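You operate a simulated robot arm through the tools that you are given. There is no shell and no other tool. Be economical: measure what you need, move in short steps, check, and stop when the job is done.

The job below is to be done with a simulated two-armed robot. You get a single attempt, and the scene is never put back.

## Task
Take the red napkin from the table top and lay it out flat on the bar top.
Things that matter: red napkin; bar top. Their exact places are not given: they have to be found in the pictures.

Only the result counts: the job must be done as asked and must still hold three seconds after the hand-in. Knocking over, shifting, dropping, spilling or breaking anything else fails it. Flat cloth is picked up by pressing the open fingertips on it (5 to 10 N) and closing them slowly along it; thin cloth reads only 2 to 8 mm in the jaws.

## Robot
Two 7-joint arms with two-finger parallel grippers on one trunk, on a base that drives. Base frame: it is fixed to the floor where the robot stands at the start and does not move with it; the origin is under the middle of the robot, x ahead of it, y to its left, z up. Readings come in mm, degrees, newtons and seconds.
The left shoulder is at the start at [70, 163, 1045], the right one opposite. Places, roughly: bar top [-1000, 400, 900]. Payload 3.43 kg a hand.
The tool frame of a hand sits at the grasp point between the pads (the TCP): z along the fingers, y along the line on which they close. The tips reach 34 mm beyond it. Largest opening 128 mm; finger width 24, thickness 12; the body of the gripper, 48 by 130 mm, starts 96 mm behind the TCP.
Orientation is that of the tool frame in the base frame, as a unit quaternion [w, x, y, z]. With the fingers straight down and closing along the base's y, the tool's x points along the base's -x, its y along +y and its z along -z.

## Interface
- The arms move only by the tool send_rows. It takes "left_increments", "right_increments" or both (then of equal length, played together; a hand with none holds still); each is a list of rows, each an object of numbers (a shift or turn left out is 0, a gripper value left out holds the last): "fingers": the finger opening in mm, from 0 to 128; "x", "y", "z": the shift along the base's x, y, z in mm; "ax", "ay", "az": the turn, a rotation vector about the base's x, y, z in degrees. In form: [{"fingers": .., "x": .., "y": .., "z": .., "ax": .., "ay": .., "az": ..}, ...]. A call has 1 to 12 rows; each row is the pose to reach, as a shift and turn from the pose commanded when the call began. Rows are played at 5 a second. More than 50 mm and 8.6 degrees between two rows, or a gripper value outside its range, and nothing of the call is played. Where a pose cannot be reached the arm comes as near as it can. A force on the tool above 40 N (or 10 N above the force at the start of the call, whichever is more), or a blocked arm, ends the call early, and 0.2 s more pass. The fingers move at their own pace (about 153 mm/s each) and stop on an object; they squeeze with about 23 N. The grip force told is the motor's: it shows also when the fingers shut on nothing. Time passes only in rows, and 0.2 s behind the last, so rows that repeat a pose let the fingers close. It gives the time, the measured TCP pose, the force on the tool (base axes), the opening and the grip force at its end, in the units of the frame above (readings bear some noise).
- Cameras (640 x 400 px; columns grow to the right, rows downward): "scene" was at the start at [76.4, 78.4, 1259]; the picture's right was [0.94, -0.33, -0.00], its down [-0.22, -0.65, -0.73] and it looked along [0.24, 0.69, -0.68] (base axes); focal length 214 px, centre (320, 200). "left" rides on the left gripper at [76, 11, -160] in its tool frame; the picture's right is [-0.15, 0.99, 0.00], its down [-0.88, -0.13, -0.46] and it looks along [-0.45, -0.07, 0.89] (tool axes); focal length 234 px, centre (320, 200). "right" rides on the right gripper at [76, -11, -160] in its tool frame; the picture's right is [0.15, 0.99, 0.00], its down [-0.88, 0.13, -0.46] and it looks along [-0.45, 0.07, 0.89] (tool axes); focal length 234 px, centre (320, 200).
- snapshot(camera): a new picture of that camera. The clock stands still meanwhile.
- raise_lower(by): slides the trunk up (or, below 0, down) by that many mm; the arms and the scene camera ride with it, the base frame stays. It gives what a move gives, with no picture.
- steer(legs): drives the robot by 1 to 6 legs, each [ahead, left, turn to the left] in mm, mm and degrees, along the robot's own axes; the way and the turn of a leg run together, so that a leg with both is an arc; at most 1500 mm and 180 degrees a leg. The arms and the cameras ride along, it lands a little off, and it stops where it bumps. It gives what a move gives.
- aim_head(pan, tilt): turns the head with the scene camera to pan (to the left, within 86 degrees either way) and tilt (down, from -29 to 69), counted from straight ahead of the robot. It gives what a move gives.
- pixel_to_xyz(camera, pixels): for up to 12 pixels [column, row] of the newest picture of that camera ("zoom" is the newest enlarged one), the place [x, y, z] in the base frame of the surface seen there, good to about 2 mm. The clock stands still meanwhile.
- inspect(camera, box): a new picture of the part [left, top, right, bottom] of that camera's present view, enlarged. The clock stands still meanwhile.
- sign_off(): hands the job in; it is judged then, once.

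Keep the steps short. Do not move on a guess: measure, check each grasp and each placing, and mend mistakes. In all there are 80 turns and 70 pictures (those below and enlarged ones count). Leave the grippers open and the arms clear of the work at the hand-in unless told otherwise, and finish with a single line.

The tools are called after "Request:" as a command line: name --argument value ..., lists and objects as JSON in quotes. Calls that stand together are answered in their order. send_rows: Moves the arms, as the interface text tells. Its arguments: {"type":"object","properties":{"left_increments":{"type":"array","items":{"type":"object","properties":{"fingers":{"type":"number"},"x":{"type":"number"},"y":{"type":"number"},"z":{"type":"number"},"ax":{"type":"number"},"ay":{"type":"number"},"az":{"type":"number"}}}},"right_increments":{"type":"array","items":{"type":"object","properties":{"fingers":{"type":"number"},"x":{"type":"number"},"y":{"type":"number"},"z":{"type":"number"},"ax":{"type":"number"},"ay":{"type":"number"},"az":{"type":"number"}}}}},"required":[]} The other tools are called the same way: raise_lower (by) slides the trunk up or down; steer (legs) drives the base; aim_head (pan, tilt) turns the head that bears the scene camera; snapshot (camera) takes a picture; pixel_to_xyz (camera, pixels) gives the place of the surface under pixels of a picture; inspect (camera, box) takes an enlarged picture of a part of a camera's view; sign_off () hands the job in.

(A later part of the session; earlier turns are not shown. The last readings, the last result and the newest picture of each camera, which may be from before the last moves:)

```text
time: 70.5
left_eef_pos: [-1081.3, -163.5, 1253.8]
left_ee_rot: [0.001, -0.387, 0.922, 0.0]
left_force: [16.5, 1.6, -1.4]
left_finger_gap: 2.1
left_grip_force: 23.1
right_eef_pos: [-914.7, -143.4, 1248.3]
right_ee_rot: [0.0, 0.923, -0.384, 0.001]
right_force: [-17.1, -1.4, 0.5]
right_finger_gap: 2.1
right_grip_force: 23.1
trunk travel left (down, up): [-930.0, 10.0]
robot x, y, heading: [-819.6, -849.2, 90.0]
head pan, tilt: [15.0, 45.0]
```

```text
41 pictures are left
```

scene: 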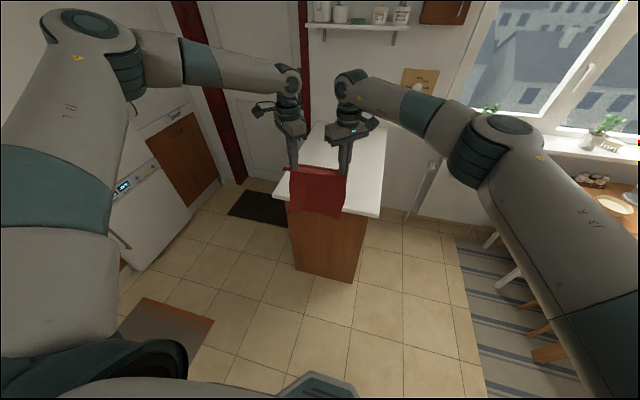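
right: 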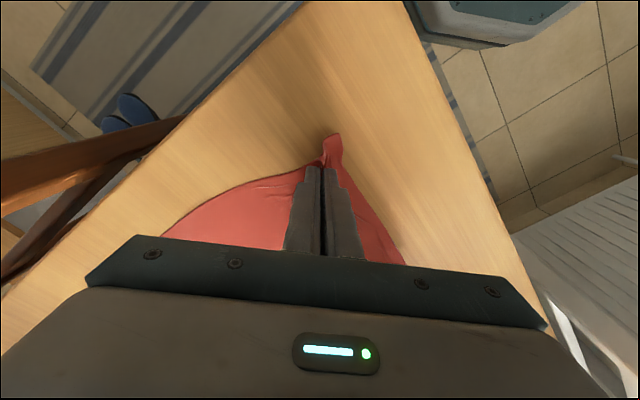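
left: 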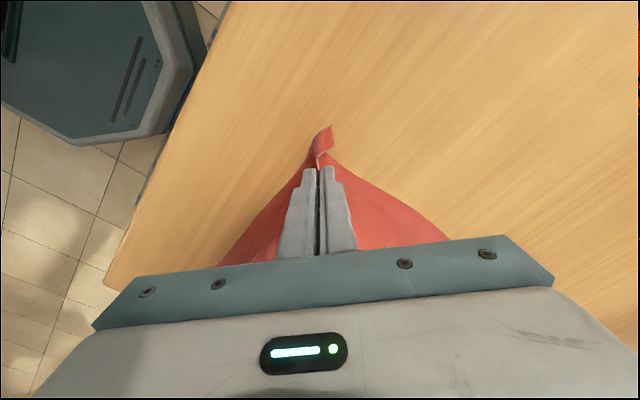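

The left reached its limit and the cloth is now tugged at 16 N. I relax by moving the right hand back 20 mm and 8 mm toward the left.

Request:
send_rows --right_increments '[{"x": -4, "y": -7}, {"x": -8, "y": -14}, {"x": -8, "y": -20}, {"x": -8, "y": -20}]'

Request:
inspect --camera "scene" --box '[230, 80, 410, 230]'

```text
time: 71.5
left_eef_pos: [-1082.3, -162.8, 1253.6]
left_ee_rot: [0.001, -0.388, 0.922, 0.001]
left_force: [1.7, -0.5, -0.3]
left_finger_gap: 1.9
left_grip_force: 23.3
right_eef_pos: [-920.3, -163.8, 1247.9]
right_ee_rot: [-0.001, 0.923, -0.385, 0.0]
right_force: [-2.3, 0.0, 0.0]
right_finger_gap: 2.1
right_grip_force: 22.7
trunk travel left (down, up): [-930.0, 10.0]
robot x, y, heading: [-821.0, -847.2, 89.8]
head pan, tilt: [15.0, 45.0]
```

```text
2.67 times, centred on (320, 155) of scene
```

zoom: 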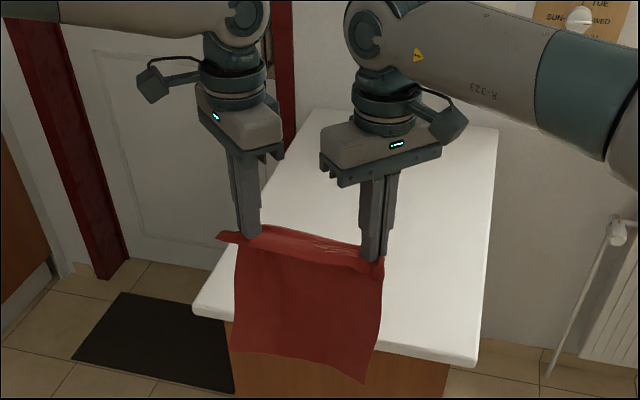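

The cloth hangs straight between both hands. I measure its lower edge.

Request:
pixel_to_xyz --camera "zoom" --pixels '[[362, 376], [240, 346], [300, 300], [250, 240], [372, 268], [225, 237]]'

```text
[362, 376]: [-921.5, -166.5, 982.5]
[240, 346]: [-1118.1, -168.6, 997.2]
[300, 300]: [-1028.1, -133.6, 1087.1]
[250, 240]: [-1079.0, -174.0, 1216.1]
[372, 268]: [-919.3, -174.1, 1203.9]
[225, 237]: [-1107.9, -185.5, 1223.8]
```

The lower edge is at z≈985, 85 mm above the bar. I drive ahead 490 mm so that the hands stand over the bar at y≈327.

Request:
steer --legs '[[490, 0, 0]]'

Request:
raise_lower --by -85

Request:
snapshot --camera "scene"

```text
time: 74.4
left_eef_pos: [-1082.8, 324.8, 1257.4]
left_ee_rot: [0.002, -0.388, 0.921, 0.001]
left_force: [0.9, 0.1, -0.5]
left_finger_gap: 2.0
left_grip_force: 23.0
right_eef_pos: [-921.7, 326.8, 1249.5]
right_ee_rot: [-0.001, 0.923, -0.384, -0.001]
right_force: [-0.5, -0.7, 0.6]
right_finger_gap: 1.9
right_grip_force: 23.2
trunk travel left (down, up): [-930.0, 10.0]
robot x, y, heading: [-821.4, -357.8, 89.9]
head pan, tilt: [15.0, 45.0]
```

```text
time: 75.6
left_eef_pos: [-1083.0, 326.7, 1170.0]
left_ee_rot: [0.002, -0.389, 0.921, 0.002]
left_force: [0.2, 0.3, -0.8]
left_finger_gap: 1.7
left_grip_force: 22.9
right_eef_pos: [-923.1, 326.4, 1162.1]
right_ee_rot: [0.001, 0.923, -0.384, -0.001]
right_force: [-0.2, -0.7, 0.1]
right_finger_gap: 2.0
right_grip_force: 22.8
trunk travel left (down, up): [-845.0, 95.0]
robot x, y, heading: [-823.2, -359.5, 89.9]
head pan, tilt: [15.0, 45.0]
```

```text
39 pictures are left
```

scene: 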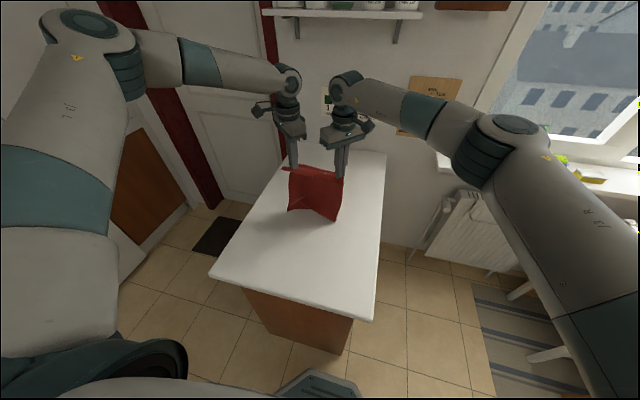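

The lower edge is about at the bar top. Now I lay it out: back toward the robot and lower by turns. First level the left hand, back 50, lower 20, back 50, lower 30.

Request:
send_rows --left_increments '[{"z": -4}, {"z": -8}]'

Request:
steer --legs '[[-50, 0, 0]]'

Request:
raise_lower --by -20

Request:
steer --legs '[[-50, 0, 0]]'

Request:
raise_lower --by -30

Request:
inspect --camera "scene" --box '[200, 100, 440, 300]'

```text
time: 76.2
left_eef_pos: [-1083.4, 325.7, 1162.7]
left_ee_rot: [0.003, -0.388, 0.922, 0.001]
left_force: [2.2, -0.1, 0.1]
left_finger_gap: 2.1
left_grip_force: 22.7
right_eef_pos: [-921.9, 327.2, 1163.2]
right_ee_rot: [0.001, 0.923, -0.384, -0.001]
right_force: [-0.3, 0.2, -0.1]
right_finger_gap: 1.8
right_grip_force: 23.1
trunk travel left (down, up): [-845.0, 95.0]
robot x, y, heading: [-816.0, -357.2, 90.0]
head pan, tilt: [15.0, 45.0]
```

```text
time: 77.1
left_eef_pos: [-1083.0, 286.0, 1155.6]
left_ee_rot: [0.002, -0.387, 0.922, -0.002]
left_force: [1.9, 1.1, 0.1]
left_finger_gap: 2.0
left_grip_force: 23.2
right_eef_pos: [-921.9, 286.2, 1157.4]
right_ee_rot: [0.004, 0.923, -0.384, 0.001]
right_force: [-1.4, 0.3, 0.2]
right_finger_gap: 2.0
right_grip_force: 23.0
trunk travel left (down, up): [-845.0, 95.0]
robot x, y, heading: [-818.3, -406.9, 89.9]
head pan, tilt: [15.0, 45.0]
```

```text
time: 77.8
left_eef_pos: [-1082.4, 279.5, 1140.3]
left_ee_rot: [0.003, -0.388, 0.922, 0.0]
left_force: [1.5, -0.4, 0.3]
left_finger_gap: 1.9
left_grip_force: 23.0
right_eef_pos: [-921.9, 280.8, 1141.2]
right_ee_rot: [0.001, 0.923, -0.385, 0.001]
right_force: [-2.0, 0.0, 1.0]
right_finger_gap: 2.1
right_grip_force: 23.5
trunk travel left (down, up): [-825.0, 115.0]
robot x, y, heading: [-820.0, -409.0, 90.1]
head pan, tilt: [15.0, 45.0]
```

```text
time: 78.7
left_eef_pos: [-1082.0, 234.3, 1136.4]
left_ee_rot: [0.001, -0.388, 0.922, -0.003]
left_force: [2.4, 0.7, 0.4]
left_finger_gap: 2.0
left_grip_force: 23.2
right_eef_pos: [-920.9, 236.9, 1139.1]
right_ee_rot: [0.004, 0.923, -0.385, 0.001]
right_force: [-1.5, -0.4, -0.9]
right_finger_gap: 2.0
right_grip_force: 23.0
trunk travel left (down, up): [-825.0, 115.0]
robot x, y, heading: [-817.7, -454.8, 90.0]
head pan, tilt: [15.0, 45.0]
```

```text
time: 79.5
left_eef_pos: [-1082.3, 227.8, 1111.7]
left_ee_rot: [0.002, -0.387, 0.922, 0.0]
left_force: [1.9, 0.1, 0.2]
left_finger_gap: 1.6
left_grip_force: 22.9
right_eef_pos: [-920.3, 230.5, 1114.1]
right_ee_rot: [0.0, 0.923, -0.385, 0.0]
right_force: [-2.3, -0.1, 0.8]
right_finger_gap: 2.0
right_grip_force: 22.7
trunk travel left (down, up): [-795.0, 145.0]
robot x, y, heading: [-820.7, -453.3, 89.9]
head pan, tilt: [15.0, 45.0]
```

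```text
2.00 times, centred on (320, 200) of scene
```

zoom: 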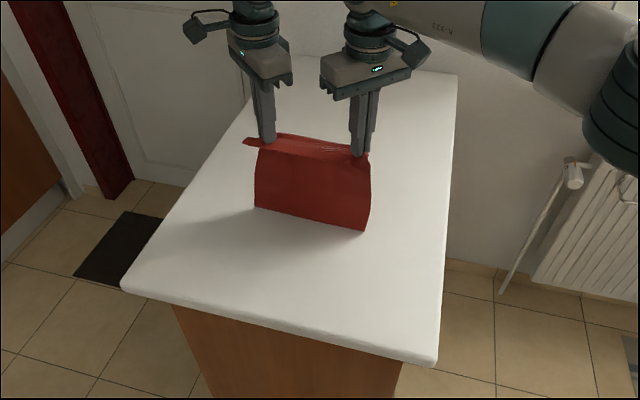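

Request:
pixel_to_xyz --camera "zoom" --pixels '[[362, 226], [258, 203], [310, 212], [310, 195], [310, 175], [310, 155], [310, 140], [310, 225]]'

Request:
snapshot --camera "right"

```text
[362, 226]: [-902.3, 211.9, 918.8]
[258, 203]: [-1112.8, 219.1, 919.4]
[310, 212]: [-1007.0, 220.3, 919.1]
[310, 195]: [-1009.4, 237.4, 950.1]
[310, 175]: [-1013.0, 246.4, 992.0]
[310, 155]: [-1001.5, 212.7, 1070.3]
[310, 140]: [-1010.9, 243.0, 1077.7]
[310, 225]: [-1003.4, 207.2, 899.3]
```

```text
37 pictures are left
```

right: 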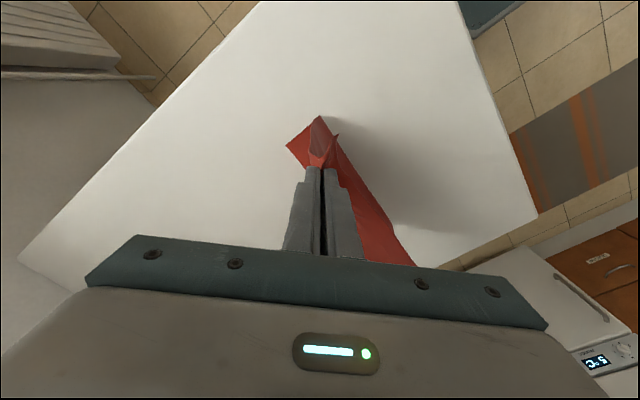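

The lower part now lies on the bar pointing away and bends up to the hands, as wanted. I go on: lower 40, back 45, twice.

Request:
raise_lower --by -40

Request:
steer --legs '[[-45, 0, 0]]'

Request:
inspect --camera "scene" --box '[200, 100, 440, 300]'

```text
time: 80.3
left_eef_pos: [-1082.1, 227.9, 1071.8]
left_ee_rot: [0.002, -0.387, 0.922, 0.001]
left_force: [2.1, -0.1, -0.3]
left_finger_gap: 1.9
left_grip_force: 23.3
right_eef_pos: [-920.2, 229.9, 1072.3]
right_ee_rot: [0.0, 0.923, -0.386, 0.0]
right_force: [-3.4, -0.1, -0.6]
right_finger_gap: 2.0
right_grip_force: 23.4
trunk travel left (down, up): [-755.0, 185.0]
robot x, y, heading: [-817.6, -454.9, 89.9]
head pan, tilt: [15.0, 45.0]
```

```text
time: 81.2
left_eef_pos: [-1083.4, 188.1, 1066.7]
left_ee_rot: [0.001, -0.388, 0.922, -0.002]
left_force: [3.0, 0.3, 0.0]
left_finger_gap: 1.9
left_grip_force: 22.7
right_eef_pos: [-920.5, 190.6, 1069.9]
right_ee_rot: [0.002, 0.923, -0.386, 0.002]
right_force: [-1.5, 0.6, -0.2]
right_finger_gap: 1.9
right_grip_force: 23.1
trunk travel left (down, up): [-755.0, 185.0]
robot x, y, heading: [-819.2, -497.8, 89.9]
head pan, tilt: [15.0, 45.0]
```

```text
2.00 times, centred on (320, 200) of scene
```

zoom: 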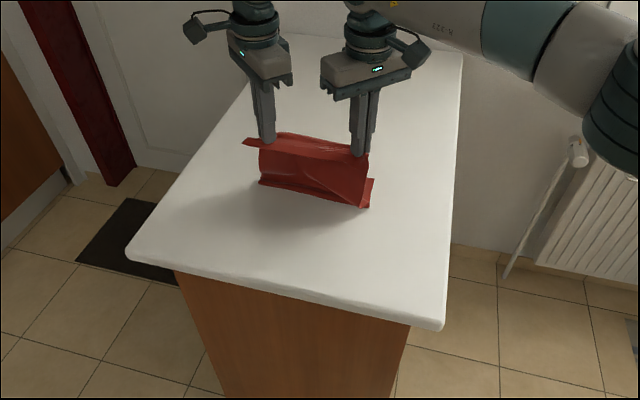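

Request:
pixel_to_xyz --camera "zoom" --pixels '[[366, 205], [262, 184], [310, 194], [310, 185], [310, 175], [310, 160], [310, 150], [310, 140]]'

Request:
inspect --camera "scene" --box '[280, 150, 400, 225]'

```text
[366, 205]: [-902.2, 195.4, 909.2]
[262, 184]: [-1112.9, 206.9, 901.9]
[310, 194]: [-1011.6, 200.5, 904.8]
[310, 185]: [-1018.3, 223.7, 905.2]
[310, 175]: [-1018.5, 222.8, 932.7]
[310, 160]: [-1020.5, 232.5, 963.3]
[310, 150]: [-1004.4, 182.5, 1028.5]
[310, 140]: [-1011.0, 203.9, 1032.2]
```

```text
5.33 times, centred on (340, 188) of scene
```

zoom: 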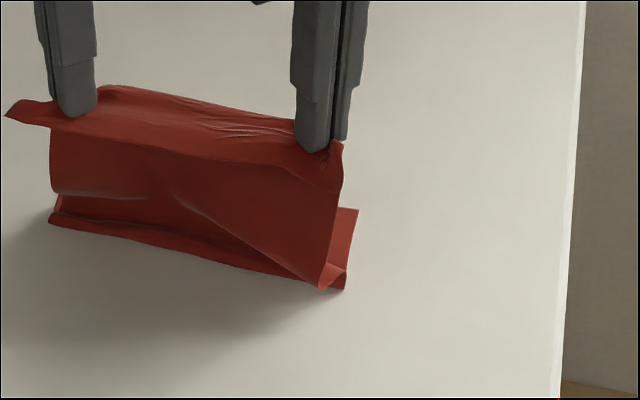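

The free edge actually lies toward the robot (y≈200) and the cloth runs away from there. So I will lay it the other way: lift, set the free edge near the bar's near end, then go forward while lowering.

Request:
raise_lower --by 110

Request:
steer --legs '[[-110, 0, 0]]'

Request:
inspect --camera "scene" --box '[200, 100, 440, 300]'

```text
time: 82.6
left_eef_pos: [-1082.2, 184.0, 1180.4]
left_ee_rot: [0.002, -0.388, 0.922, 0.0]
left_force: [2.4, 0.6, -0.2]
left_finger_gap: 1.8
left_grip_force: 23.1
right_eef_pos: [-921.2, 185.6, 1181.9]
right_ee_rot: [0.0, 0.923, -0.386, 0.001]
right_force: [-1.3, 0.1, 0.6]
right_finger_gap: 1.9
right_grip_force: 22.7
trunk travel left (down, up): [-865.0, 75.0]
robot x, y, heading: [-820.7, -500.9, 89.9]
head pan, tilt: [15.0, 45.0]
```

```text
time: 83.8
left_eef_pos: [-1082.9, 76.2, 1179.2]
left_ee_rot: [0.002, -0.387, 0.922, -0.001]
left_force: [2.4, 0.2, -0.8]
left_finger_gap: 2.1
left_grip_force: 22.8
right_eef_pos: [-919.4, 78.8, 1179.4]
right_ee_rot: [0.002, 0.923, -0.386, 0.0]
right_force: [-2.5, 0.2, -0.2]
right_finger_gap: 1.9
right_grip_force: 23.0
trunk travel left (down, up): [-865.0, 75.0]
robot x, y, heading: [-817.6, -613.9, 89.5]
head pan, tilt: [15.0, 45.0]
```

```text
2.00 times, centred on (320, 200) of scene
```

zoom: 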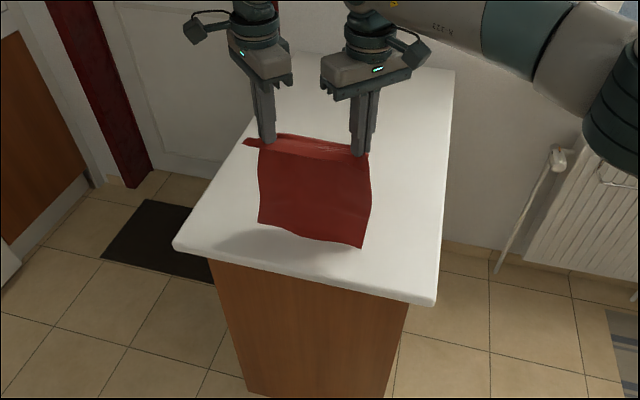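

Request:
pixel_to_xyz --camera "zoom" --pixels '[[360, 243], [262, 220], [310, 232], [310, 210], [310, 190], [310, 170], [310, 155], [310, 262]]'

```text
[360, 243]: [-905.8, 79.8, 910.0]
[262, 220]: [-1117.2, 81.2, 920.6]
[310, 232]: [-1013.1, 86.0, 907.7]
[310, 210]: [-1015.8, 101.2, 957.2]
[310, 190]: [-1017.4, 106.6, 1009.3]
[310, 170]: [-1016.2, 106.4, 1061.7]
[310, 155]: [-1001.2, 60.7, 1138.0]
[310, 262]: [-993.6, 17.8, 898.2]
```

The free edge hangs at y≈80, 15 mm above the bar. Now lower 25, forward 40, lower 30, forward 45, then check.

Request:
raise_lower --by -25

Request:
steer --legs '[[40, 0, 0]]'

Request:
raise_lower --by -30

Request:
steer --legs '[[45, 0, 0]]'

Request:
inspect --camera "scene" --box '[200, 100, 440, 300]'

```text
time: 84.5
left_eef_pos: [-1081.8, 73.1, 1155.6]
left_ee_rot: [0.003, -0.387, 0.922, 0.0]
left_force: [2.4, -0.1, 0.0]
left_finger_gap: 1.8
left_grip_force: 23.1
right_eef_pos: [-920.5, 75.2, 1156.5]
right_ee_rot: [0.001, 0.922, -0.386, 0.0]
right_force: [-2.5, -0.8, 0.0]
right_finger_gap: 1.9
right_grip_force: 22.9
trunk travel left (down, up): [-840.0, 100.0]
robot x, y, heading: [-818.8, -610.7, 89.8]
head pan, tilt: [15.0, 45.0]
```

```text
time: 85.4
left_eef_pos: [-1081.5, 105.3, 1161.2]
left_ee_rot: [0.005, -0.387, 0.922, 0.004]
left_force: [1.3, -0.1, 0.9]
left_finger_gap: 1.8
left_grip_force: 23.2
right_eef_pos: [-920.8, 106.7, 1162.0]
right_ee_rot: [-0.003, 0.923, -0.385, -0.002]
right_force: [-2.0, -0.2, -0.2]
right_finger_gap: 1.6
right_grip_force: 23.1
trunk travel left (down, up): [-840.0, 100.0]
robot x, y, heading: [-821.4, -573.1, 90.0]
head pan, tilt: [15.0, 45.0]
```

```text
time: 86.2
left_eef_pos: [-1082.4, 113.1, 1125.3]
left_ee_rot: [0.003, -0.388, 0.922, 0.0]
left_force: [1.1, -0.4, -0.9]
left_finger_gap: 1.8
left_grip_force: 22.9
right_eef_pos: [-920.3, 114.7, 1126.6]
right_ee_rot: [0.0, 0.923, -0.385, 0.0]
right_force: [-1.3, -0.2, -0.5]
right_finger_gap: 2.0
right_grip_force: 22.8
trunk travel left (down, up): [-810.0, 130.0]
robot x, y, heading: [-819.4, -573.0, 90.0]
head pan, tilt: [15.0, 45.0]
```

```text
time: 87.0
left_eef_pos: [-1082.9, 150.2, 1131.4]
left_ee_rot: [0.004, -0.387, 0.922, 0.004]
left_force: [1.8, 0.0, 1.4]
left_finger_gap: 1.8
left_grip_force: 23.0
right_eef_pos: [-920.0, 151.3, 1132.2]
right_ee_rot: [-0.002, 0.923, -0.385, -0.002]
right_force: [-0.5, -0.8, 0.4]
right_finger_gap: 2.2
right_grip_force: 23.5
trunk travel left (down, up): [-810.0, 130.0]
robot x, y, heading: [-817.9, -529.2, 89.7]
head pan, tilt: [15.0, 45.0]
```

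```text
2.00 times, centred on (320, 200) of scene
```

zoom: 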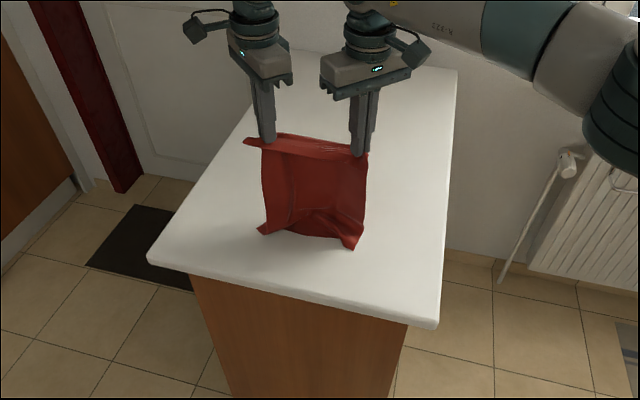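

Going well: the free edge stays toward the robot. I continue: lower 35, forward 50, and check.

Request:
raise_lower --by -35

Request:
steer --legs '[[50, 0, 0]]'

Request:
inspect --camera "scene" --box '[200, 100, 440, 300]'

Request:
pixel_to_xyz --camera "zoom" --pixels '[[310, 230], [310, 220], [310, 210], [310, 200], [310, 190], [310, 180], [310, 170], [310, 160], [310, 150]]'

```text
time: 87.8
left_eef_pos: [-1082.3, 157.4, 1090.7]
left_ee_rot: [0.002, -0.387, 0.922, 0.0]
left_force: [0.4, 0.3, 0.9]
left_finger_gap: 1.9
left_grip_force: 23.0
right_eef_pos: [-921.8, 159.8, 1091.5]
right_ee_rot: [0.001, 0.923, -0.386, 0.001]
right_force: [-1.1, 0.3, -0.5]
right_finger_gap: 1.7
right_grip_force: 22.6
trunk travel left (down, up): [-775.0, 165.0]
robot x, y, heading: [-821.5, -525.2, 89.9]
head pan, tilt: [15.0, 45.0]
```

```text
time: 88.8
left_eef_pos: [-1082.8, 199.7, 1096.0]
left_ee_rot: [0.004, -0.388, 0.922, 0.003]
left_force: [1.3, -0.7, 0.2]
left_finger_gap: 2.1
left_grip_force: 22.6
right_eef_pos: [-922.6, 201.6, 1097.0]
right_ee_rot: [-0.003, 0.924, -0.384, -0.001]
right_force: [-0.5, -0.7, 0.0]
right_finger_gap: 2.0
right_grip_force: 23.4
trunk travel left (down, up): [-775.0, 165.0]
robot x, y, heading: [-815.7, -481.0, 90.1]
head pan, tilt: [15.0, 45.0]
```

```text
2.00 times, centred on (320, 200) of scene
```

zoom: 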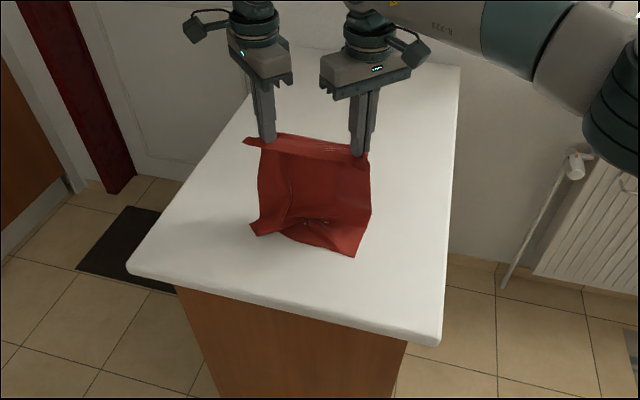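

```text
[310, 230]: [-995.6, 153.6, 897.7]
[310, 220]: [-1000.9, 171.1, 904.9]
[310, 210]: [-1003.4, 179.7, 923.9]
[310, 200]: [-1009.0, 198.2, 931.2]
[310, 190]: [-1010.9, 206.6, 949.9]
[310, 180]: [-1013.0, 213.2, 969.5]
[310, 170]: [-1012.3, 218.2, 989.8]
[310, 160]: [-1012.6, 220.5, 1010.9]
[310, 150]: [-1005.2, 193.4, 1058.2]
```

Request:
raise_lower --by -45

Request:
steer --legs '[[60, 0, 0]]'

Request:
inspect --camera "scene" --box '[200, 100, 440, 300]'

Request:
pixel_to_xyz --camera "zoom" --pixels '[[310, 245], [310, 230], [310, 220], [310, 210], [310, 200], [310, 190], [310, 180], [310, 170], [310, 160], [310, 150]]'

```text
time: 89.6
left_eef_pos: [-1082.3, 205.7, 1045.7]
left_ee_rot: [0.003, -0.389, 0.921, 0.001]
left_force: [0.7, -0.4, 0.3]
left_finger_gap: 1.8
left_grip_force: 22.8
right_eef_pos: [-922.2, 207.4, 1048.7]
right_ee_rot: [0.0, 0.923, -0.384, 0.0]
right_force: [-1.1, 0.1, 0.0]
right_finger_gap: 2.0
right_grip_force: 23.0
trunk travel left (down, up): [-730.0, 210.0]
robot x, y, heading: [-818.3, -482.2, 90.0]
head pan, tilt: [15.0, 45.0]
```

```text
time: 90.6
left_eef_pos: [-1083.3, 260.6, 1049.9]
left_ee_rot: [0.004, -0.388, 0.922, 0.002]
left_force: [1.6, -0.2, 0.0]
left_finger_gap: 1.9
left_grip_force: 22.8
right_eef_pos: [-922.4, 262.3, 1049.9]
right_ee_rot: [-0.001, 0.924, -0.383, 0.0]
right_force: [0.0, 0.1, 0.4]
right_finger_gap: 1.8
right_grip_force: 23.0
trunk travel left (down, up): [-730.0, 210.0]
robot x, y, heading: [-820.0, -423.7, 89.9]
head pan, tilt: [15.0, 45.0]
```

```text
2.00 times, centred on (320, 200) of scene
```

zoom: 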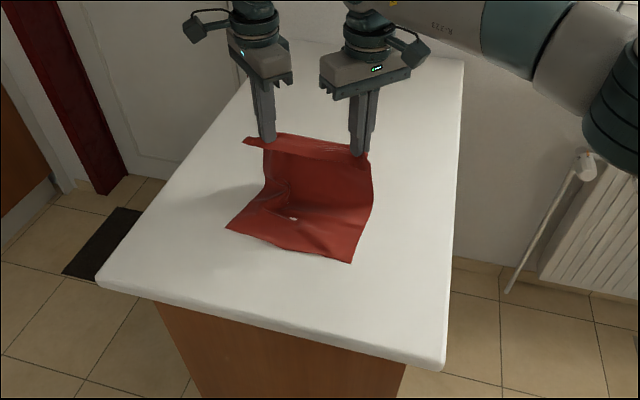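

```text
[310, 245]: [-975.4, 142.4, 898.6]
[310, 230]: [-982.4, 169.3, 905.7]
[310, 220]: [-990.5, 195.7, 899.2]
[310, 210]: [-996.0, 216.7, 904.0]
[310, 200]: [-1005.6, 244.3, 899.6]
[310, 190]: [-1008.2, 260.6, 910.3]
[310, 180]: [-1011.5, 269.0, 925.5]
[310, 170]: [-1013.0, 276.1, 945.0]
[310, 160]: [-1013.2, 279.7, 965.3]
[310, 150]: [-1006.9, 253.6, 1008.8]
```

The front half lies out well. Continue: lower 50, forward 50.

Request:
raise_lower --by -50

Request:
steer --legs '[[55, 0, 0]]'

Request:
inspect --camera "scene" --box '[200, 100, 440, 300]'

Request:
pixel_to_xyz --camera "zoom" --pixels '[[350, 262], [230, 228], [310, 245], [310, 230], [310, 215], [310, 200], [310, 190], [310, 180], [310, 170], [310, 160], [310, 150]]'

```text
time: 91.5
left_eef_pos: [-1084.7, 262.5, 998.7]
left_ee_rot: [0.004, -0.388, 0.922, 0.001]
left_force: [-0.9, -0.9, 0.1]
left_finger_gap: 1.9
left_grip_force: 22.5
right_eef_pos: [-923.1, 263.7, 999.5]
right_ee_rot: [0.0, 0.924, -0.383, -0.001]
right_force: [-1.2, -0.3, 0.2]
right_finger_gap: 1.8
right_grip_force: 23.3
trunk travel left (down, up): [-680.0, 260.0]
robot x, y, heading: [-818.2, -420.7, 90.2]
head pan, tilt: [15.0, 45.0]
```

```text
time: 92.5
left_eef_pos: [-1084.4, 317.0, 998.9]
left_ee_rot: [0.003, -0.388, 0.922, 0.002]
left_force: [-0.3, -1.0, 0.9]
left_finger_gap: 1.9
left_grip_force: 23.1
right_eef_pos: [-923.2, 317.6, 999.9]
right_ee_rot: [-0.002, 0.924, -0.383, -0.001]
right_force: [-1.2, 0.5, 0.0]
right_finger_gap: 2.1
right_grip_force: 23.1
trunk travel left (down, up): [-680.0, 260.0]
robot x, y, heading: [-817.9, -364.8, 89.9]
head pan, tilt: [15.0, 45.0]
```

```text
2.00 times, centred on (320, 200) of scene
```

zoom: 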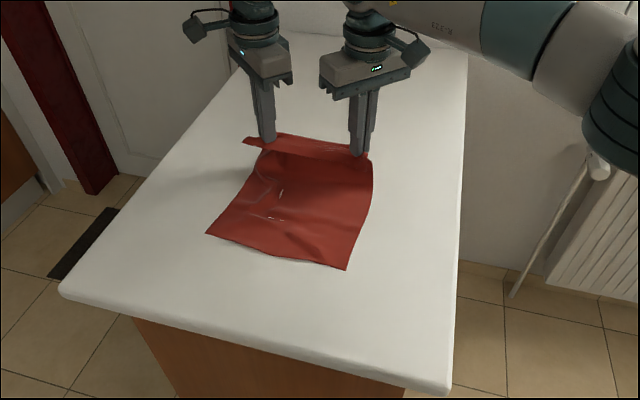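

```text
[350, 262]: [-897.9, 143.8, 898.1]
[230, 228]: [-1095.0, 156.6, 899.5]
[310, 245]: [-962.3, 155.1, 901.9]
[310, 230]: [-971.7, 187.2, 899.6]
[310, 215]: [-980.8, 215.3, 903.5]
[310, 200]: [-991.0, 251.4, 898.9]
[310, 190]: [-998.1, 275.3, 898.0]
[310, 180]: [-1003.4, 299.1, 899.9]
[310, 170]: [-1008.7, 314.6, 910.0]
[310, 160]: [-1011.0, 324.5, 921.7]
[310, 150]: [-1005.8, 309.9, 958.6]
```

The sheet lies well, but the gripped end's edge strip would fold over on top. Better to end with the free edge on the far side: I will drag the sheet farther along the bar, then roll it back over itself toward the robot. First: forward 50, then extend the arms.

Request:
steer --legs '[[50, 0, 0]]'

Request:
send_rows --left_increments '[{"y": 15}, {"y": 30}, {"y": 45}, {"y": 60}, {"y": 60}]' --right_increments '[{"y": 15}, {"y": 30}, {"y": 45}, {"y": 60}, {"y": 60}]'

```text
time: 93.4
left_eef_pos: [-1084.1, 364.0, 1000.2]
left_ee_rot: [0.004, -0.389, 0.921, 0.002]
left_force: [0.5, 0.3, 0.7]
left_finger_gap: 1.7
left_grip_force: 23.5
right_eef_pos: [-924.4, 367.2, 1001.0]
right_ee_rot: [-0.002, 0.924, -0.383, -0.002]
right_force: [-0.9, 0.8, -1.0]
right_finger_gap: 2.0
right_grip_force: 23.0
trunk travel left (down, up): [-680.0, 260.0]
robot x, y, heading: [-818.4, -315.9, 90.1]
head pan, tilt: [15.0, 45.0]
```

```text
time: 94.6
left_eef_pos: [-1102.2, 385.7, 1008.8]
left_ee_rot: [0.006, -0.389, 0.921, 0.002]
left_force: [24.1, 1.5, -2.3]
left_finger_gap: 2.1
left_grip_force: 22.9
left hand out of reach, approached as far as the arm can: row 1, 2, 3, 4, 5
right_eef_pos: [-926.2, 397.8, 998.5]
right_ee_rot: [0.0, 0.924, -0.382, -0.002]
right_force: [-25.5, -2.0, 1.9]
right_finger_gap: 2.3
right_grip_force: 23.4
right hand out of reach, approached as far as the arm can: row 3, 4, 5
trunk travel left (down, up): [-680.0, 260.0]
robot x, y, heading: [-820.4, -316.3, 90.0]
head pan, tilt: [15.0, 45.0]
```

The arms are at their limit, so the cloth is tugged (24 N). I return the arms, then lift by the trunk.

Request:
send_rows --left_increments '[{"x": 9, "y": -10}, {"x": 18, "y": -22, "z": -5}, {"x": 18, "y": -22, "z": -8}]' --right_increments '[{"y": -15}, {"y": -33}, {"y": -33}]'

Request:
raise_lower --by 180

Request:
inspect --camera "scene" --box '[200, 100, 440, 300]'

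Request:
pixel_to_xyz --camera "zoom" --pixels '[[310, 220], [310, 210], [310, 200], [310, 190], [310, 180], [310, 170], [310, 160], [310, 150]]'

```text
time: 95.4
left_eef_pos: [-1087.3, 362.4, 999.2]
left_ee_rot: [0.003, -0.39, 0.921, 0.001]
left_force: [0.4, 0.1, -0.4]
left_finger_gap: 1.9
left_grip_force: 23.6
right_eef_pos: [-922.2, 366.8, 997.7]
right_ee_rot: [0.0, 0.924, -0.383, 0.0]
right_force: [-1.5, 0.3, -0.6]
right_finger_gap: 1.7
right_grip_force: 22.7
trunk travel left (down, up): [-680.0, 260.0]
robot x, y, heading: [-819.0, -314.6, 90.1]
head pan, tilt: [15.0, 45.0]
```

```text
time: 97.4
left_eef_pos: [-1085.7, 363.2, 1180.0]
left_ee_rot: [0.005, -0.389, 0.921, 0.001]
left_force: [-0.4, -0.4, 0.1]
left_finger_gap: 2.0
left_grip_force: 23.1
right_eef_pos: [-923.0, 367.4, 1178.2]
right_ee_rot: [0.0, 0.924, -0.382, 0.0]
right_force: [-0.1, 0.4, -0.1]
right_finger_gap: 1.7
right_grip_force: 23.3
trunk travel left (down, up): [-860.0, 80.0]
robot x, y, heading: [-820.1, -318.4, 90.0]
head pan, tilt: [15.0, 45.0]
```

```text
2.00 times, centred on (320, 200) of scene
```

zoom: 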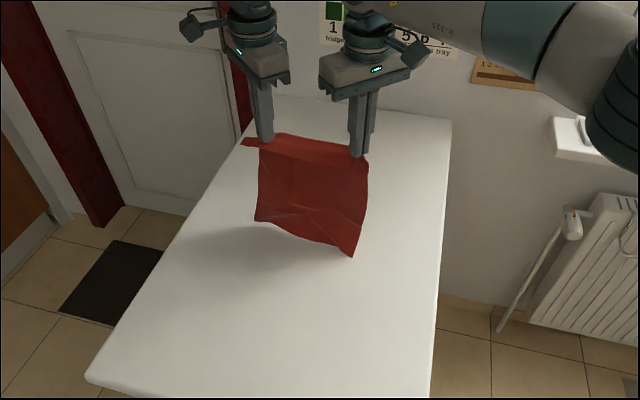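

```text
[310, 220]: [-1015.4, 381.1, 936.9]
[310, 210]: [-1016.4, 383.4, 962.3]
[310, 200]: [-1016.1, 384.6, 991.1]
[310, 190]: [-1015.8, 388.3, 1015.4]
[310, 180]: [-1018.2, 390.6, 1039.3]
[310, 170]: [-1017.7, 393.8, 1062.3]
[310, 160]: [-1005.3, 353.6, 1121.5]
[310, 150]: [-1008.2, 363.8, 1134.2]
```

The sheet hangs at y≈380. I lower 60 mm here and look which way it folds.

Request:
raise_lower --by -60

Request:
inspect --camera "scene" --box '[200, 100, 440, 300]'

Request:
pixel_to_xyz --camera "zoom" --pixels '[[310, 220], [310, 210], [310, 205], [310, 200], [310, 195], [310, 190], [310, 180], [310, 170], [310, 160], [345, 235]]'

```text
time: 98.4
left_eef_pos: [-1085.0, 363.1, 1120.9]
left_ee_rot: [0.004, -0.39, 0.921, 0.002]
left_force: [0.6, -0.2, -0.1]
left_finger_gap: 1.7
left_grip_force: 23.4
right_eef_pos: [-923.2, 365.8, 1118.7]
right_ee_rot: [-0.001, 0.924, -0.383, -0.001]
right_force: [-0.4, 0.0, -0.3]
right_finger_gap: 1.7
right_grip_force: 23.6
trunk travel left (down, up): [-800.0, 140.0]
robot x, y, heading: [-819.6, -317.8, 90.3]
head pan, tilt: [15.0, 45.0]
```

```text
2.00 times, centred on (320, 200) of scene
```

zoom: 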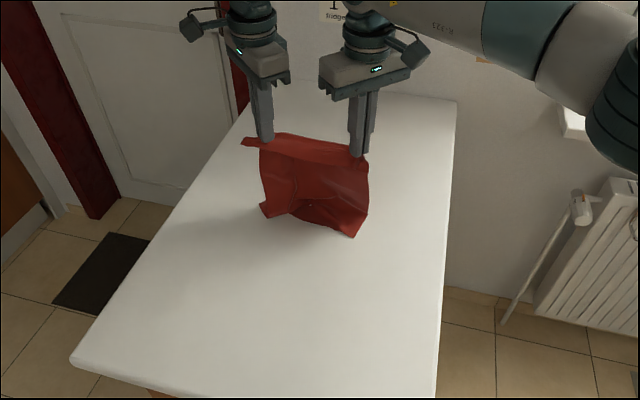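

```text
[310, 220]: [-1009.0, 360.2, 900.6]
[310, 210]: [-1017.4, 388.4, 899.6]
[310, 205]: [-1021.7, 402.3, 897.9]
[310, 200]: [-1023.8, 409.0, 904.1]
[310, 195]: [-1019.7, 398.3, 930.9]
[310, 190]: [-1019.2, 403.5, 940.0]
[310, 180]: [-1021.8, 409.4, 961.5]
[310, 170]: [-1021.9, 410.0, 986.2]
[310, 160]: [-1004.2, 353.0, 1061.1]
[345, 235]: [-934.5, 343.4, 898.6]
```

The free edge lies at y≈350 pointing to the robot, with 55 mm laid. Now I roll it over: drive back 90.

Request:
steer --legs '[[-90, 0, 0]]'

Request:
inspect --camera "scene" --box '[200, 100, 440, 300]'

Request:
pixel_to_xyz --camera "zoom" --pixels '[[310, 220], [310, 210], [310, 205], [310, 200], [310, 195], [310, 190], [310, 180], [310, 170], [310, 160], [345, 215]]'

```text
time: 99.5
left_eef_pos: [-1086.6, 275.3, 1118.7]
left_ee_rot: [0.004, -0.389, 0.921, 0.0]
left_force: [1.0, -0.8, -0.6]
left_finger_gap: 1.9
left_grip_force: 23.3
right_eef_pos: [-924.0, 278.6, 1116.6]
right_ee_rot: [0.001, 0.924, -0.383, 0.0]
right_force: [-0.8, 0.7, -0.1]
right_finger_gap: 1.7
right_grip_force: 22.5
trunk travel left (down, up): [-800.0, 140.0]
robot x, y, heading: [-820.6, -408.4, 90.0]
head pan, tilt: [15.0, 45.0]
```

```text
2.00 times, centred on (320, 200) of scene
```

zoom: 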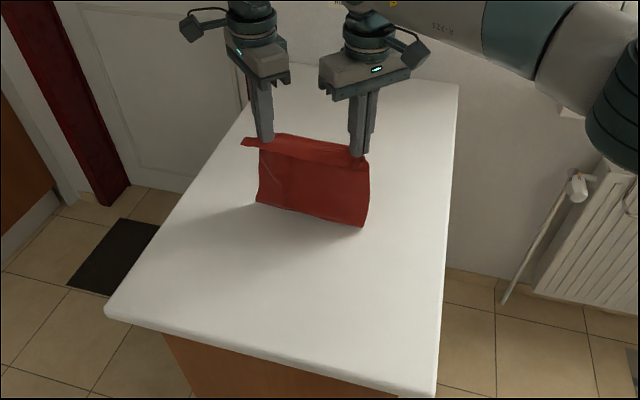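

```text
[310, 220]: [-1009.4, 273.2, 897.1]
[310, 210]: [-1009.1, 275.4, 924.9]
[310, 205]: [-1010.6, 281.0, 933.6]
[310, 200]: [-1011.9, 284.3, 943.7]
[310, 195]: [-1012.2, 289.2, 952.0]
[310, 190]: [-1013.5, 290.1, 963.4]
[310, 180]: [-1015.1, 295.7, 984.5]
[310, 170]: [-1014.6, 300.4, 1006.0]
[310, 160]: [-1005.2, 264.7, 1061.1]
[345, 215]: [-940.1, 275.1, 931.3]
```

The sheet now appears to bend at y≈270 with its free end under and beyond. I continue back 45, lower 35 and zoom closely.

Request:
steer --legs '[[-45, 0, 0]]'

Request:
raise_lower --by -35

Request:
steer --legs '[[-40, 0, 0]]'

Request:
inspect --camera "scene" --box '[280, 150, 400, 225]'

Request:
pixel_to_xyz --camera "zoom" --pixels '[[200, 100], [200, 130], [200, 160], [200, 190], [200, 210], [200, 230], [200, 245], [350, 200], [350, 220], [350, 240], [330, 270]]'

```text
time: 100.4
left_eef_pos: [-1085.6, 234.6, 1115.4]
left_ee_rot: [0.002, -0.388, 0.922, -0.003]
left_force: [0.3, 1.1, 0.0]
left_finger_gap: 1.9
left_grip_force: 22.6
right_eef_pos: [-923.1, 240.3, 1113.3]
right_ee_rot: [0.002, 0.924, -0.383, 0.001]
right_force: [0.0, 0.7, 0.8]
right_finger_gap: 1.9
right_grip_force: 23.1
trunk travel left (down, up): [-800.0, 140.0]
robot x, y, heading: [-819.3, -447.7, 90.3]
head pan, tilt: [15.0, 45.0]
```

```text
time: 101.2
left_eef_pos: [-1084.8, 226.6, 1087.8]
left_ee_rot: [0.005, -0.388, 0.922, 0.002]
left_force: [0.3, 0.2, 0.3]
left_finger_gap: 1.9
left_grip_force: 23.3
right_eef_pos: [-922.3, 232.0, 1085.3]
right_ee_rot: [-0.001, 0.923, -0.384, 0.0]
right_force: [-0.7, -0.7, -1.3]
right_finger_gap: 1.8
right_grip_force: 23.0
trunk travel left (down, up): [-765.0, 175.0]
robot x, y, heading: [-819.2, -453.3, 90.1]
head pan, tilt: [15.0, 45.0]
```

```text
time: 102.1
left_eef_pos: [-1084.9, 195.1, 1079.5]
left_ee_rot: [0.001, -0.388, 0.922, -0.002]
left_force: [0.2, 1.0, -1.0]
left_finger_gap: 2.0
left_grip_force: 22.9
right_eef_pos: [-922.7, 199.3, 1078.2]
right_ee_rot: [0.003, 0.923, -0.385, 0.001]
right_force: [-0.9, 0.2, 0.0]
right_finger_gap: 1.9
right_grip_force: 23.0
trunk travel left (down, up): [-765.0, 175.0]
robot x, y, heading: [-818.8, -485.1, 89.6]
head pan, tilt: [15.0, 45.0]
```

```text
5.33 times, centred on (340, 188) of scene
```

zoom: 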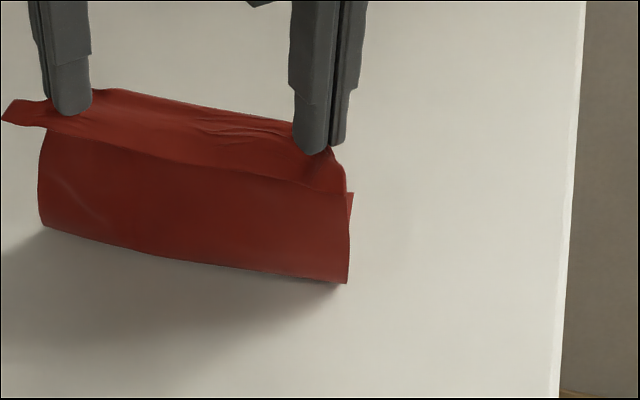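

```text
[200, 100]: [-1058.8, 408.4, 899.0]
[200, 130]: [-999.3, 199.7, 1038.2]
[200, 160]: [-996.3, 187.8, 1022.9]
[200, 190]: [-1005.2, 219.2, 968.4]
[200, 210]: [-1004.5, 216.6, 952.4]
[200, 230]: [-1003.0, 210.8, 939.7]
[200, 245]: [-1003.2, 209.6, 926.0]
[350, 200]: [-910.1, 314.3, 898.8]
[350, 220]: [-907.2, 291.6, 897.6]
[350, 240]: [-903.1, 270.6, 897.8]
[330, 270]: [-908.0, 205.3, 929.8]
```

At the right end red cloth is seen lying on the bar (y 270–315, z 898): the free end points away, as wanted. I continue: back 40, lower 40.

Request:
steer --legs '[[-25, 0, 0]]'

Request:
raise_lower --by -40

Request:
steer --legs '[[-30, 0, 0]]'

Request:
inspect --camera "scene" --box '[280, 140, 400, 215]'

Request:
pixel_to_xyz --camera "zoom" --pixels '[[200, 230], [200, 250], [200, 270], [200, 290], [350, 190], [350, 210], [350, 230], [350, 250], [350, 270], [330, 290]]'

```text
time: 102.9
left_eef_pos: [-1085.7, 169.9, 1080.7]
left_ee_rot: [0.002, -0.389, 0.921, -0.001]
left_force: [1.3, 1.2, -0.1]
left_finger_gap: 1.9
left_grip_force: 22.5
right_eef_pos: [-920.7, 172.6, 1079.4]
right_ee_rot: [0.001, 0.923, -0.384, 0.001]
right_force: [-0.9, 0.6, 0.1]
right_finger_gap: 1.8
right_grip_force: 22.9
trunk travel left (down, up): [-765.0, 175.0]
robot x, y, heading: [-821.2, -515.7, 90.0]
head pan, tilt: [15.0, 45.0]
```

```text
time: 103.7
left_eef_pos: [-1084.9, 164.8, 1044.7]
left_ee_rot: [0.003, -0.388, 0.922, 0.001]
left_force: [1.8, -0.8, -0.2]
left_finger_gap: 1.9
left_grip_force: 23.0
right_eef_pos: [-921.1, 169.5, 1043.3]
right_ee_rot: [0.0, 0.923, -0.384, 0.0]
right_force: [-0.7, -0.2, 0.4]
right_finger_gap: 2.2
right_grip_force: 23.0
trunk travel left (down, up): [-725.0, 215.0]
robot x, y, heading: [-817.9, -519.7, 89.9]
head pan, tilt: [15.0, 45.0]
```

```text
time: 104.6
left_eef_pos: [-1084.4, 139.7, 1038.8]
left_ee_rot: [0.001, -0.388, 0.922, -0.002]
left_force: [0.2, 0.7, -0.3]
left_finger_gap: 1.7
left_grip_force: 23.1
right_eef_pos: [-921.3, 143.7, 1038.9]
right_ee_rot: [0.003, 0.923, -0.384, 0.002]
right_force: [-1.6, 0.4, -0.4]
right_finger_gap: 1.7
right_grip_force: 22.8
trunk travel left (down, up): [-725.0, 215.0]
robot x, y, heading: [-820.2, -541.5, 90.0]
head pan, tilt: [15.0, 45.0]
```

```text
5.33 times, centred on (340, 178) of scene
```

zoom: 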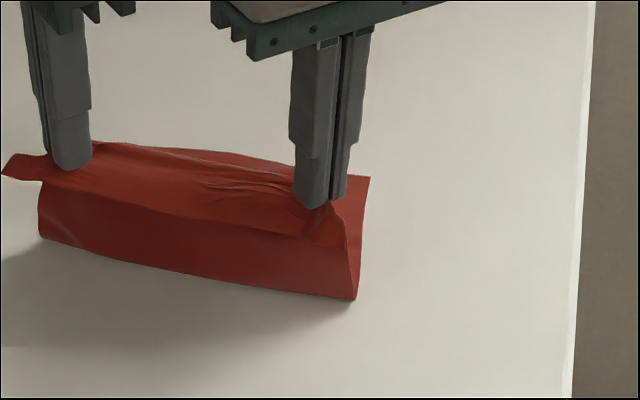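

```text
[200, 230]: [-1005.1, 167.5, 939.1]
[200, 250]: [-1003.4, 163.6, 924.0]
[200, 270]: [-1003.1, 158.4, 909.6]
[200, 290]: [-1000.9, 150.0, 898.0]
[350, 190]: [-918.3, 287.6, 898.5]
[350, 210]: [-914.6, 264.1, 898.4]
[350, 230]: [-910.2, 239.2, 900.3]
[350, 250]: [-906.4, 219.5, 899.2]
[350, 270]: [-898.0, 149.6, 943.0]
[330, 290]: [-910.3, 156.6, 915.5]
```

Very good. Lower 45, back 30; then lower 35.

Request:
raise_lower --by -45

Request:
steer --legs '[[-30, 0, 0]]'

Request:
raise_lower --by -30

Request:
inspect --camera "scene" --box '[260, 130, 400, 217]'

Request:
pixel_to_xyz --camera "zoom" --pixels '[[220, 130], [220, 150], [220, 170], [220, 190], [220, 210], [220, 230], [220, 250], [220, 270], [360, 180], [360, 210], [360, 240]]'

```text
time: 105.4
left_eef_pos: [-1084.7, 136.6, 999.0]
left_ee_rot: [0.002, -0.388, 0.922, 0.0]
left_force: [1.0, 0.3, -0.5]
left_finger_gap: 1.9
left_grip_force: 23.4
right_eef_pos: [-920.3, 139.9, 997.0]
right_ee_rot: [0.001, 0.923, -0.385, 0.0]
right_force: [-0.8, -0.8, 0.0]
right_finger_gap: 1.9
right_grip_force: 22.0
trunk travel left (down, up): [-680.0, 260.0]
robot x, y, heading: [-815.0, -543.1, 90.4]
head pan, tilt: [15.0, 45.0]
```

```text
time: 106.3
left_eef_pos: [-1083.2, 110.5, 995.7]
left_ee_rot: [0.002, -0.388, 0.922, -0.001]
left_force: [1.9, 0.8, -0.5]
left_finger_gap: 1.8
left_grip_force: 23.1
right_eef_pos: [-919.8, 115.7, 993.8]
right_ee_rot: [0.002, 0.923, -0.385, 0.001]
right_force: [-1.1, 0.6, -0.4]
right_finger_gap: 1.9
right_grip_force: 22.4
trunk travel left (down, up): [-680.0, 260.0]
robot x, y, heading: [-818.2, -572.0, 89.7]
head pan, tilt: [15.0, 45.0]
```

```text
time: 107.0
left_eef_pos: [-1082.7, 106.0, 969.8]
left_ee_rot: [0.004, -0.387, 0.922, 0.001]
left_force: [0.7, -0.4, 0.5]
left_finger_gap: 1.7
left_grip_force: 23.1
right_eef_pos: [-920.6, 109.9, 966.4]
right_ee_rot: [0.0, 0.922, -0.386, 0.0]
right_force: [-1.3, -0.4, 0.3]
right_finger_gap: 2.2
right_grip_force: 22.5
trunk travel left (down, up): [-650.0, 290.0]
robot x, y, heading: [-816.7, -569.4, 90.1]
head pan, tilt: [15.0, 45.0]
```

```text
4.57 times, centred on (330, 174) of scene
```

zoom: 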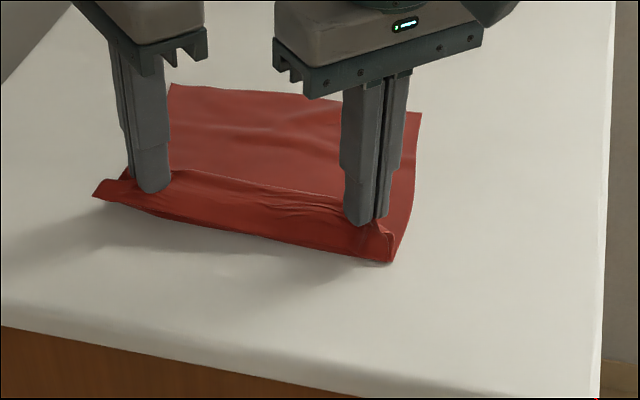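

```text
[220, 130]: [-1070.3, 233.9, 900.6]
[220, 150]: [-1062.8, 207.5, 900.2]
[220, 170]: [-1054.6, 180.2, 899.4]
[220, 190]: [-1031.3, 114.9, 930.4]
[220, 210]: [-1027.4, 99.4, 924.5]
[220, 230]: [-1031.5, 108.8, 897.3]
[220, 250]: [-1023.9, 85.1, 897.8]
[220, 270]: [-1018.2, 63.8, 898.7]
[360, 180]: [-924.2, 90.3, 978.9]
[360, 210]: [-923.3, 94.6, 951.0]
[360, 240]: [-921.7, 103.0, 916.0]
```

The sheet lies flat with the free edge far. Back 20 to tighten, then lower to near the bar.

Request:
steer --legs '[[-22, 0, 0]]'

Request:
raise_lower --by -25

Request:
steer --legs '[[-12, 0, 0]]'

Request:
inspect --camera "scene" --box '[260, 130, 400, 217]'

```text
time: 107.8
left_eef_pos: [-1083.5, 89.1, 965.8]
left_ee_rot: [0.001, -0.387, 0.922, -0.002]
left_force: [1.5, 0.0, -1.3]
left_finger_gap: 1.8
left_grip_force: 22.2
right_eef_pos: [-920.5, 93.4, 963.5]
right_ee_rot: [0.002, 0.922, -0.386, 0.002]
right_force: [-2.2, -0.4, 0.3]
right_finger_gap: 1.8
right_grip_force: 22.9
trunk travel left (down, up): [-650.0, 290.0]
robot x, y, heading: [-821.7, -593.5, 89.8]
head pan, tilt: [15.0, 45.0]
```

```text
time: 108.5
left_eef_pos: [-1083.5, 85.1, 944.7]
left_ee_rot: [0.003, -0.387, 0.922, 0.0]
left_force: [1.6, -0.3, 0.6]
left_finger_gap: 2.0
left_grip_force: 22.7
right_eef_pos: [-920.2, 89.3, 942.7]
right_ee_rot: [0.0, 0.923, -0.385, 0.0]
right_force: [-0.9, -0.9, -0.5]
right_finger_gap: 2.0
right_grip_force: 23.2
trunk travel left (down, up): [-625.0, 315.0]
robot x, y, heading: [-820.8, -591.5, 89.8]
head pan, tilt: [15.0, 45.0]
```

```text
time: 109.3
left_eef_pos: [-1082.6, 75.5, 941.6]
left_ee_rot: [0.003, -0.388, 0.922, -0.001]
left_force: [1.2, 0.9, -0.1]
left_finger_gap: 1.8
left_grip_force: 23.2
right_eef_pos: [-920.5, 79.6, 939.5]
right_ee_rot: [0.001, 0.922, -0.386, 0.001]
right_force: [-1.3, 0.2, -0.4]
right_finger_gap: 1.7
right_grip_force: 23.6
trunk travel left (down, up): [-625.0, 315.0]
robot x, y, heading: [-818.6, -603.4, 90.0]
head pan, tilt: [15.0, 45.0]
```

```text
4.57 times, centred on (330, 174) of scene
```

zoom: 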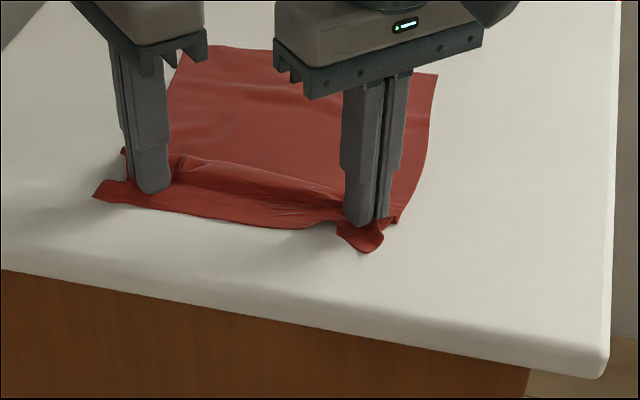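

The strip now lies toward the robot, as it should. I lower until the tips touch lightly, then open slowly so that the pinched fold is spread.

Request:
send_rows --left_increments '[{"z": -4}, {"z": -7.5}, {"z": -7.5, "fingers": 5}, {"z": -7.5, "fingers": 10}, {"z": -7.5, "fingers": 16}, {"z": -7.5, "fingers": 24}, {"z": -7.5, "fingers": 32}, {"z": -7.5, "fingers": 40}, {"z": -7.5, "fingers": 40}]' --right_increments '[{"z": -3}, {"z": -6}, {"z": -6, "fingers": 5}, {"z": -6, "fingers": 10}, {"z": -6, "fingers": 16}, {"z": -6, "fingers": 24}, {"z": -6, "fingers": 32}, {"z": -6, "fingers": 40}, {"z": -6, "fingers": 40}]'

Request:
inspect --camera "scene" --box '[260, 130, 400, 217]'

```text
time: 111.3
left_eef_pos: [-1084.7, 74.3, 935.6]
left_ee_rot: [0.003, -0.388, 0.922, 0.001]
left_force: [0.2, 0.0, 0.1]
left_finger_gap: 40.1
left_grip_force: 0.0
right_eef_pos: [-920.0, 78.8, 935.7]
right_ee_rot: [0.0, 0.923, -0.385, 0.0]
right_force: [-1.8, -0.1, 9.4]
right_finger_gap: 37.4
right_grip_force: 0.2
trunk travel left (down, up): [-625.0, 315.0]
robot x, y, heading: [-821.0, -604.7, 89.8]
head pan, tilt: [15.0, 45.0]
```

```text
4.57 times, centred on (330, 174) of scene
```

zoom: 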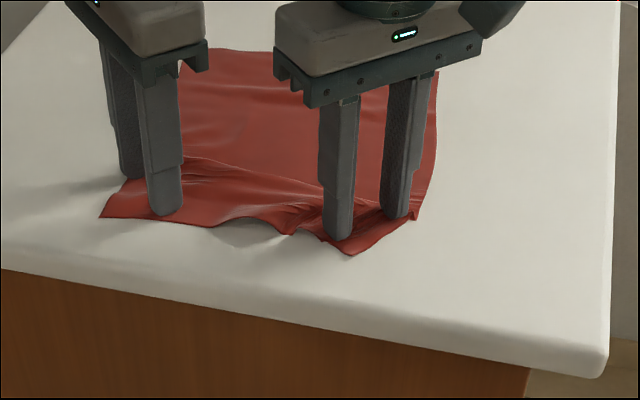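

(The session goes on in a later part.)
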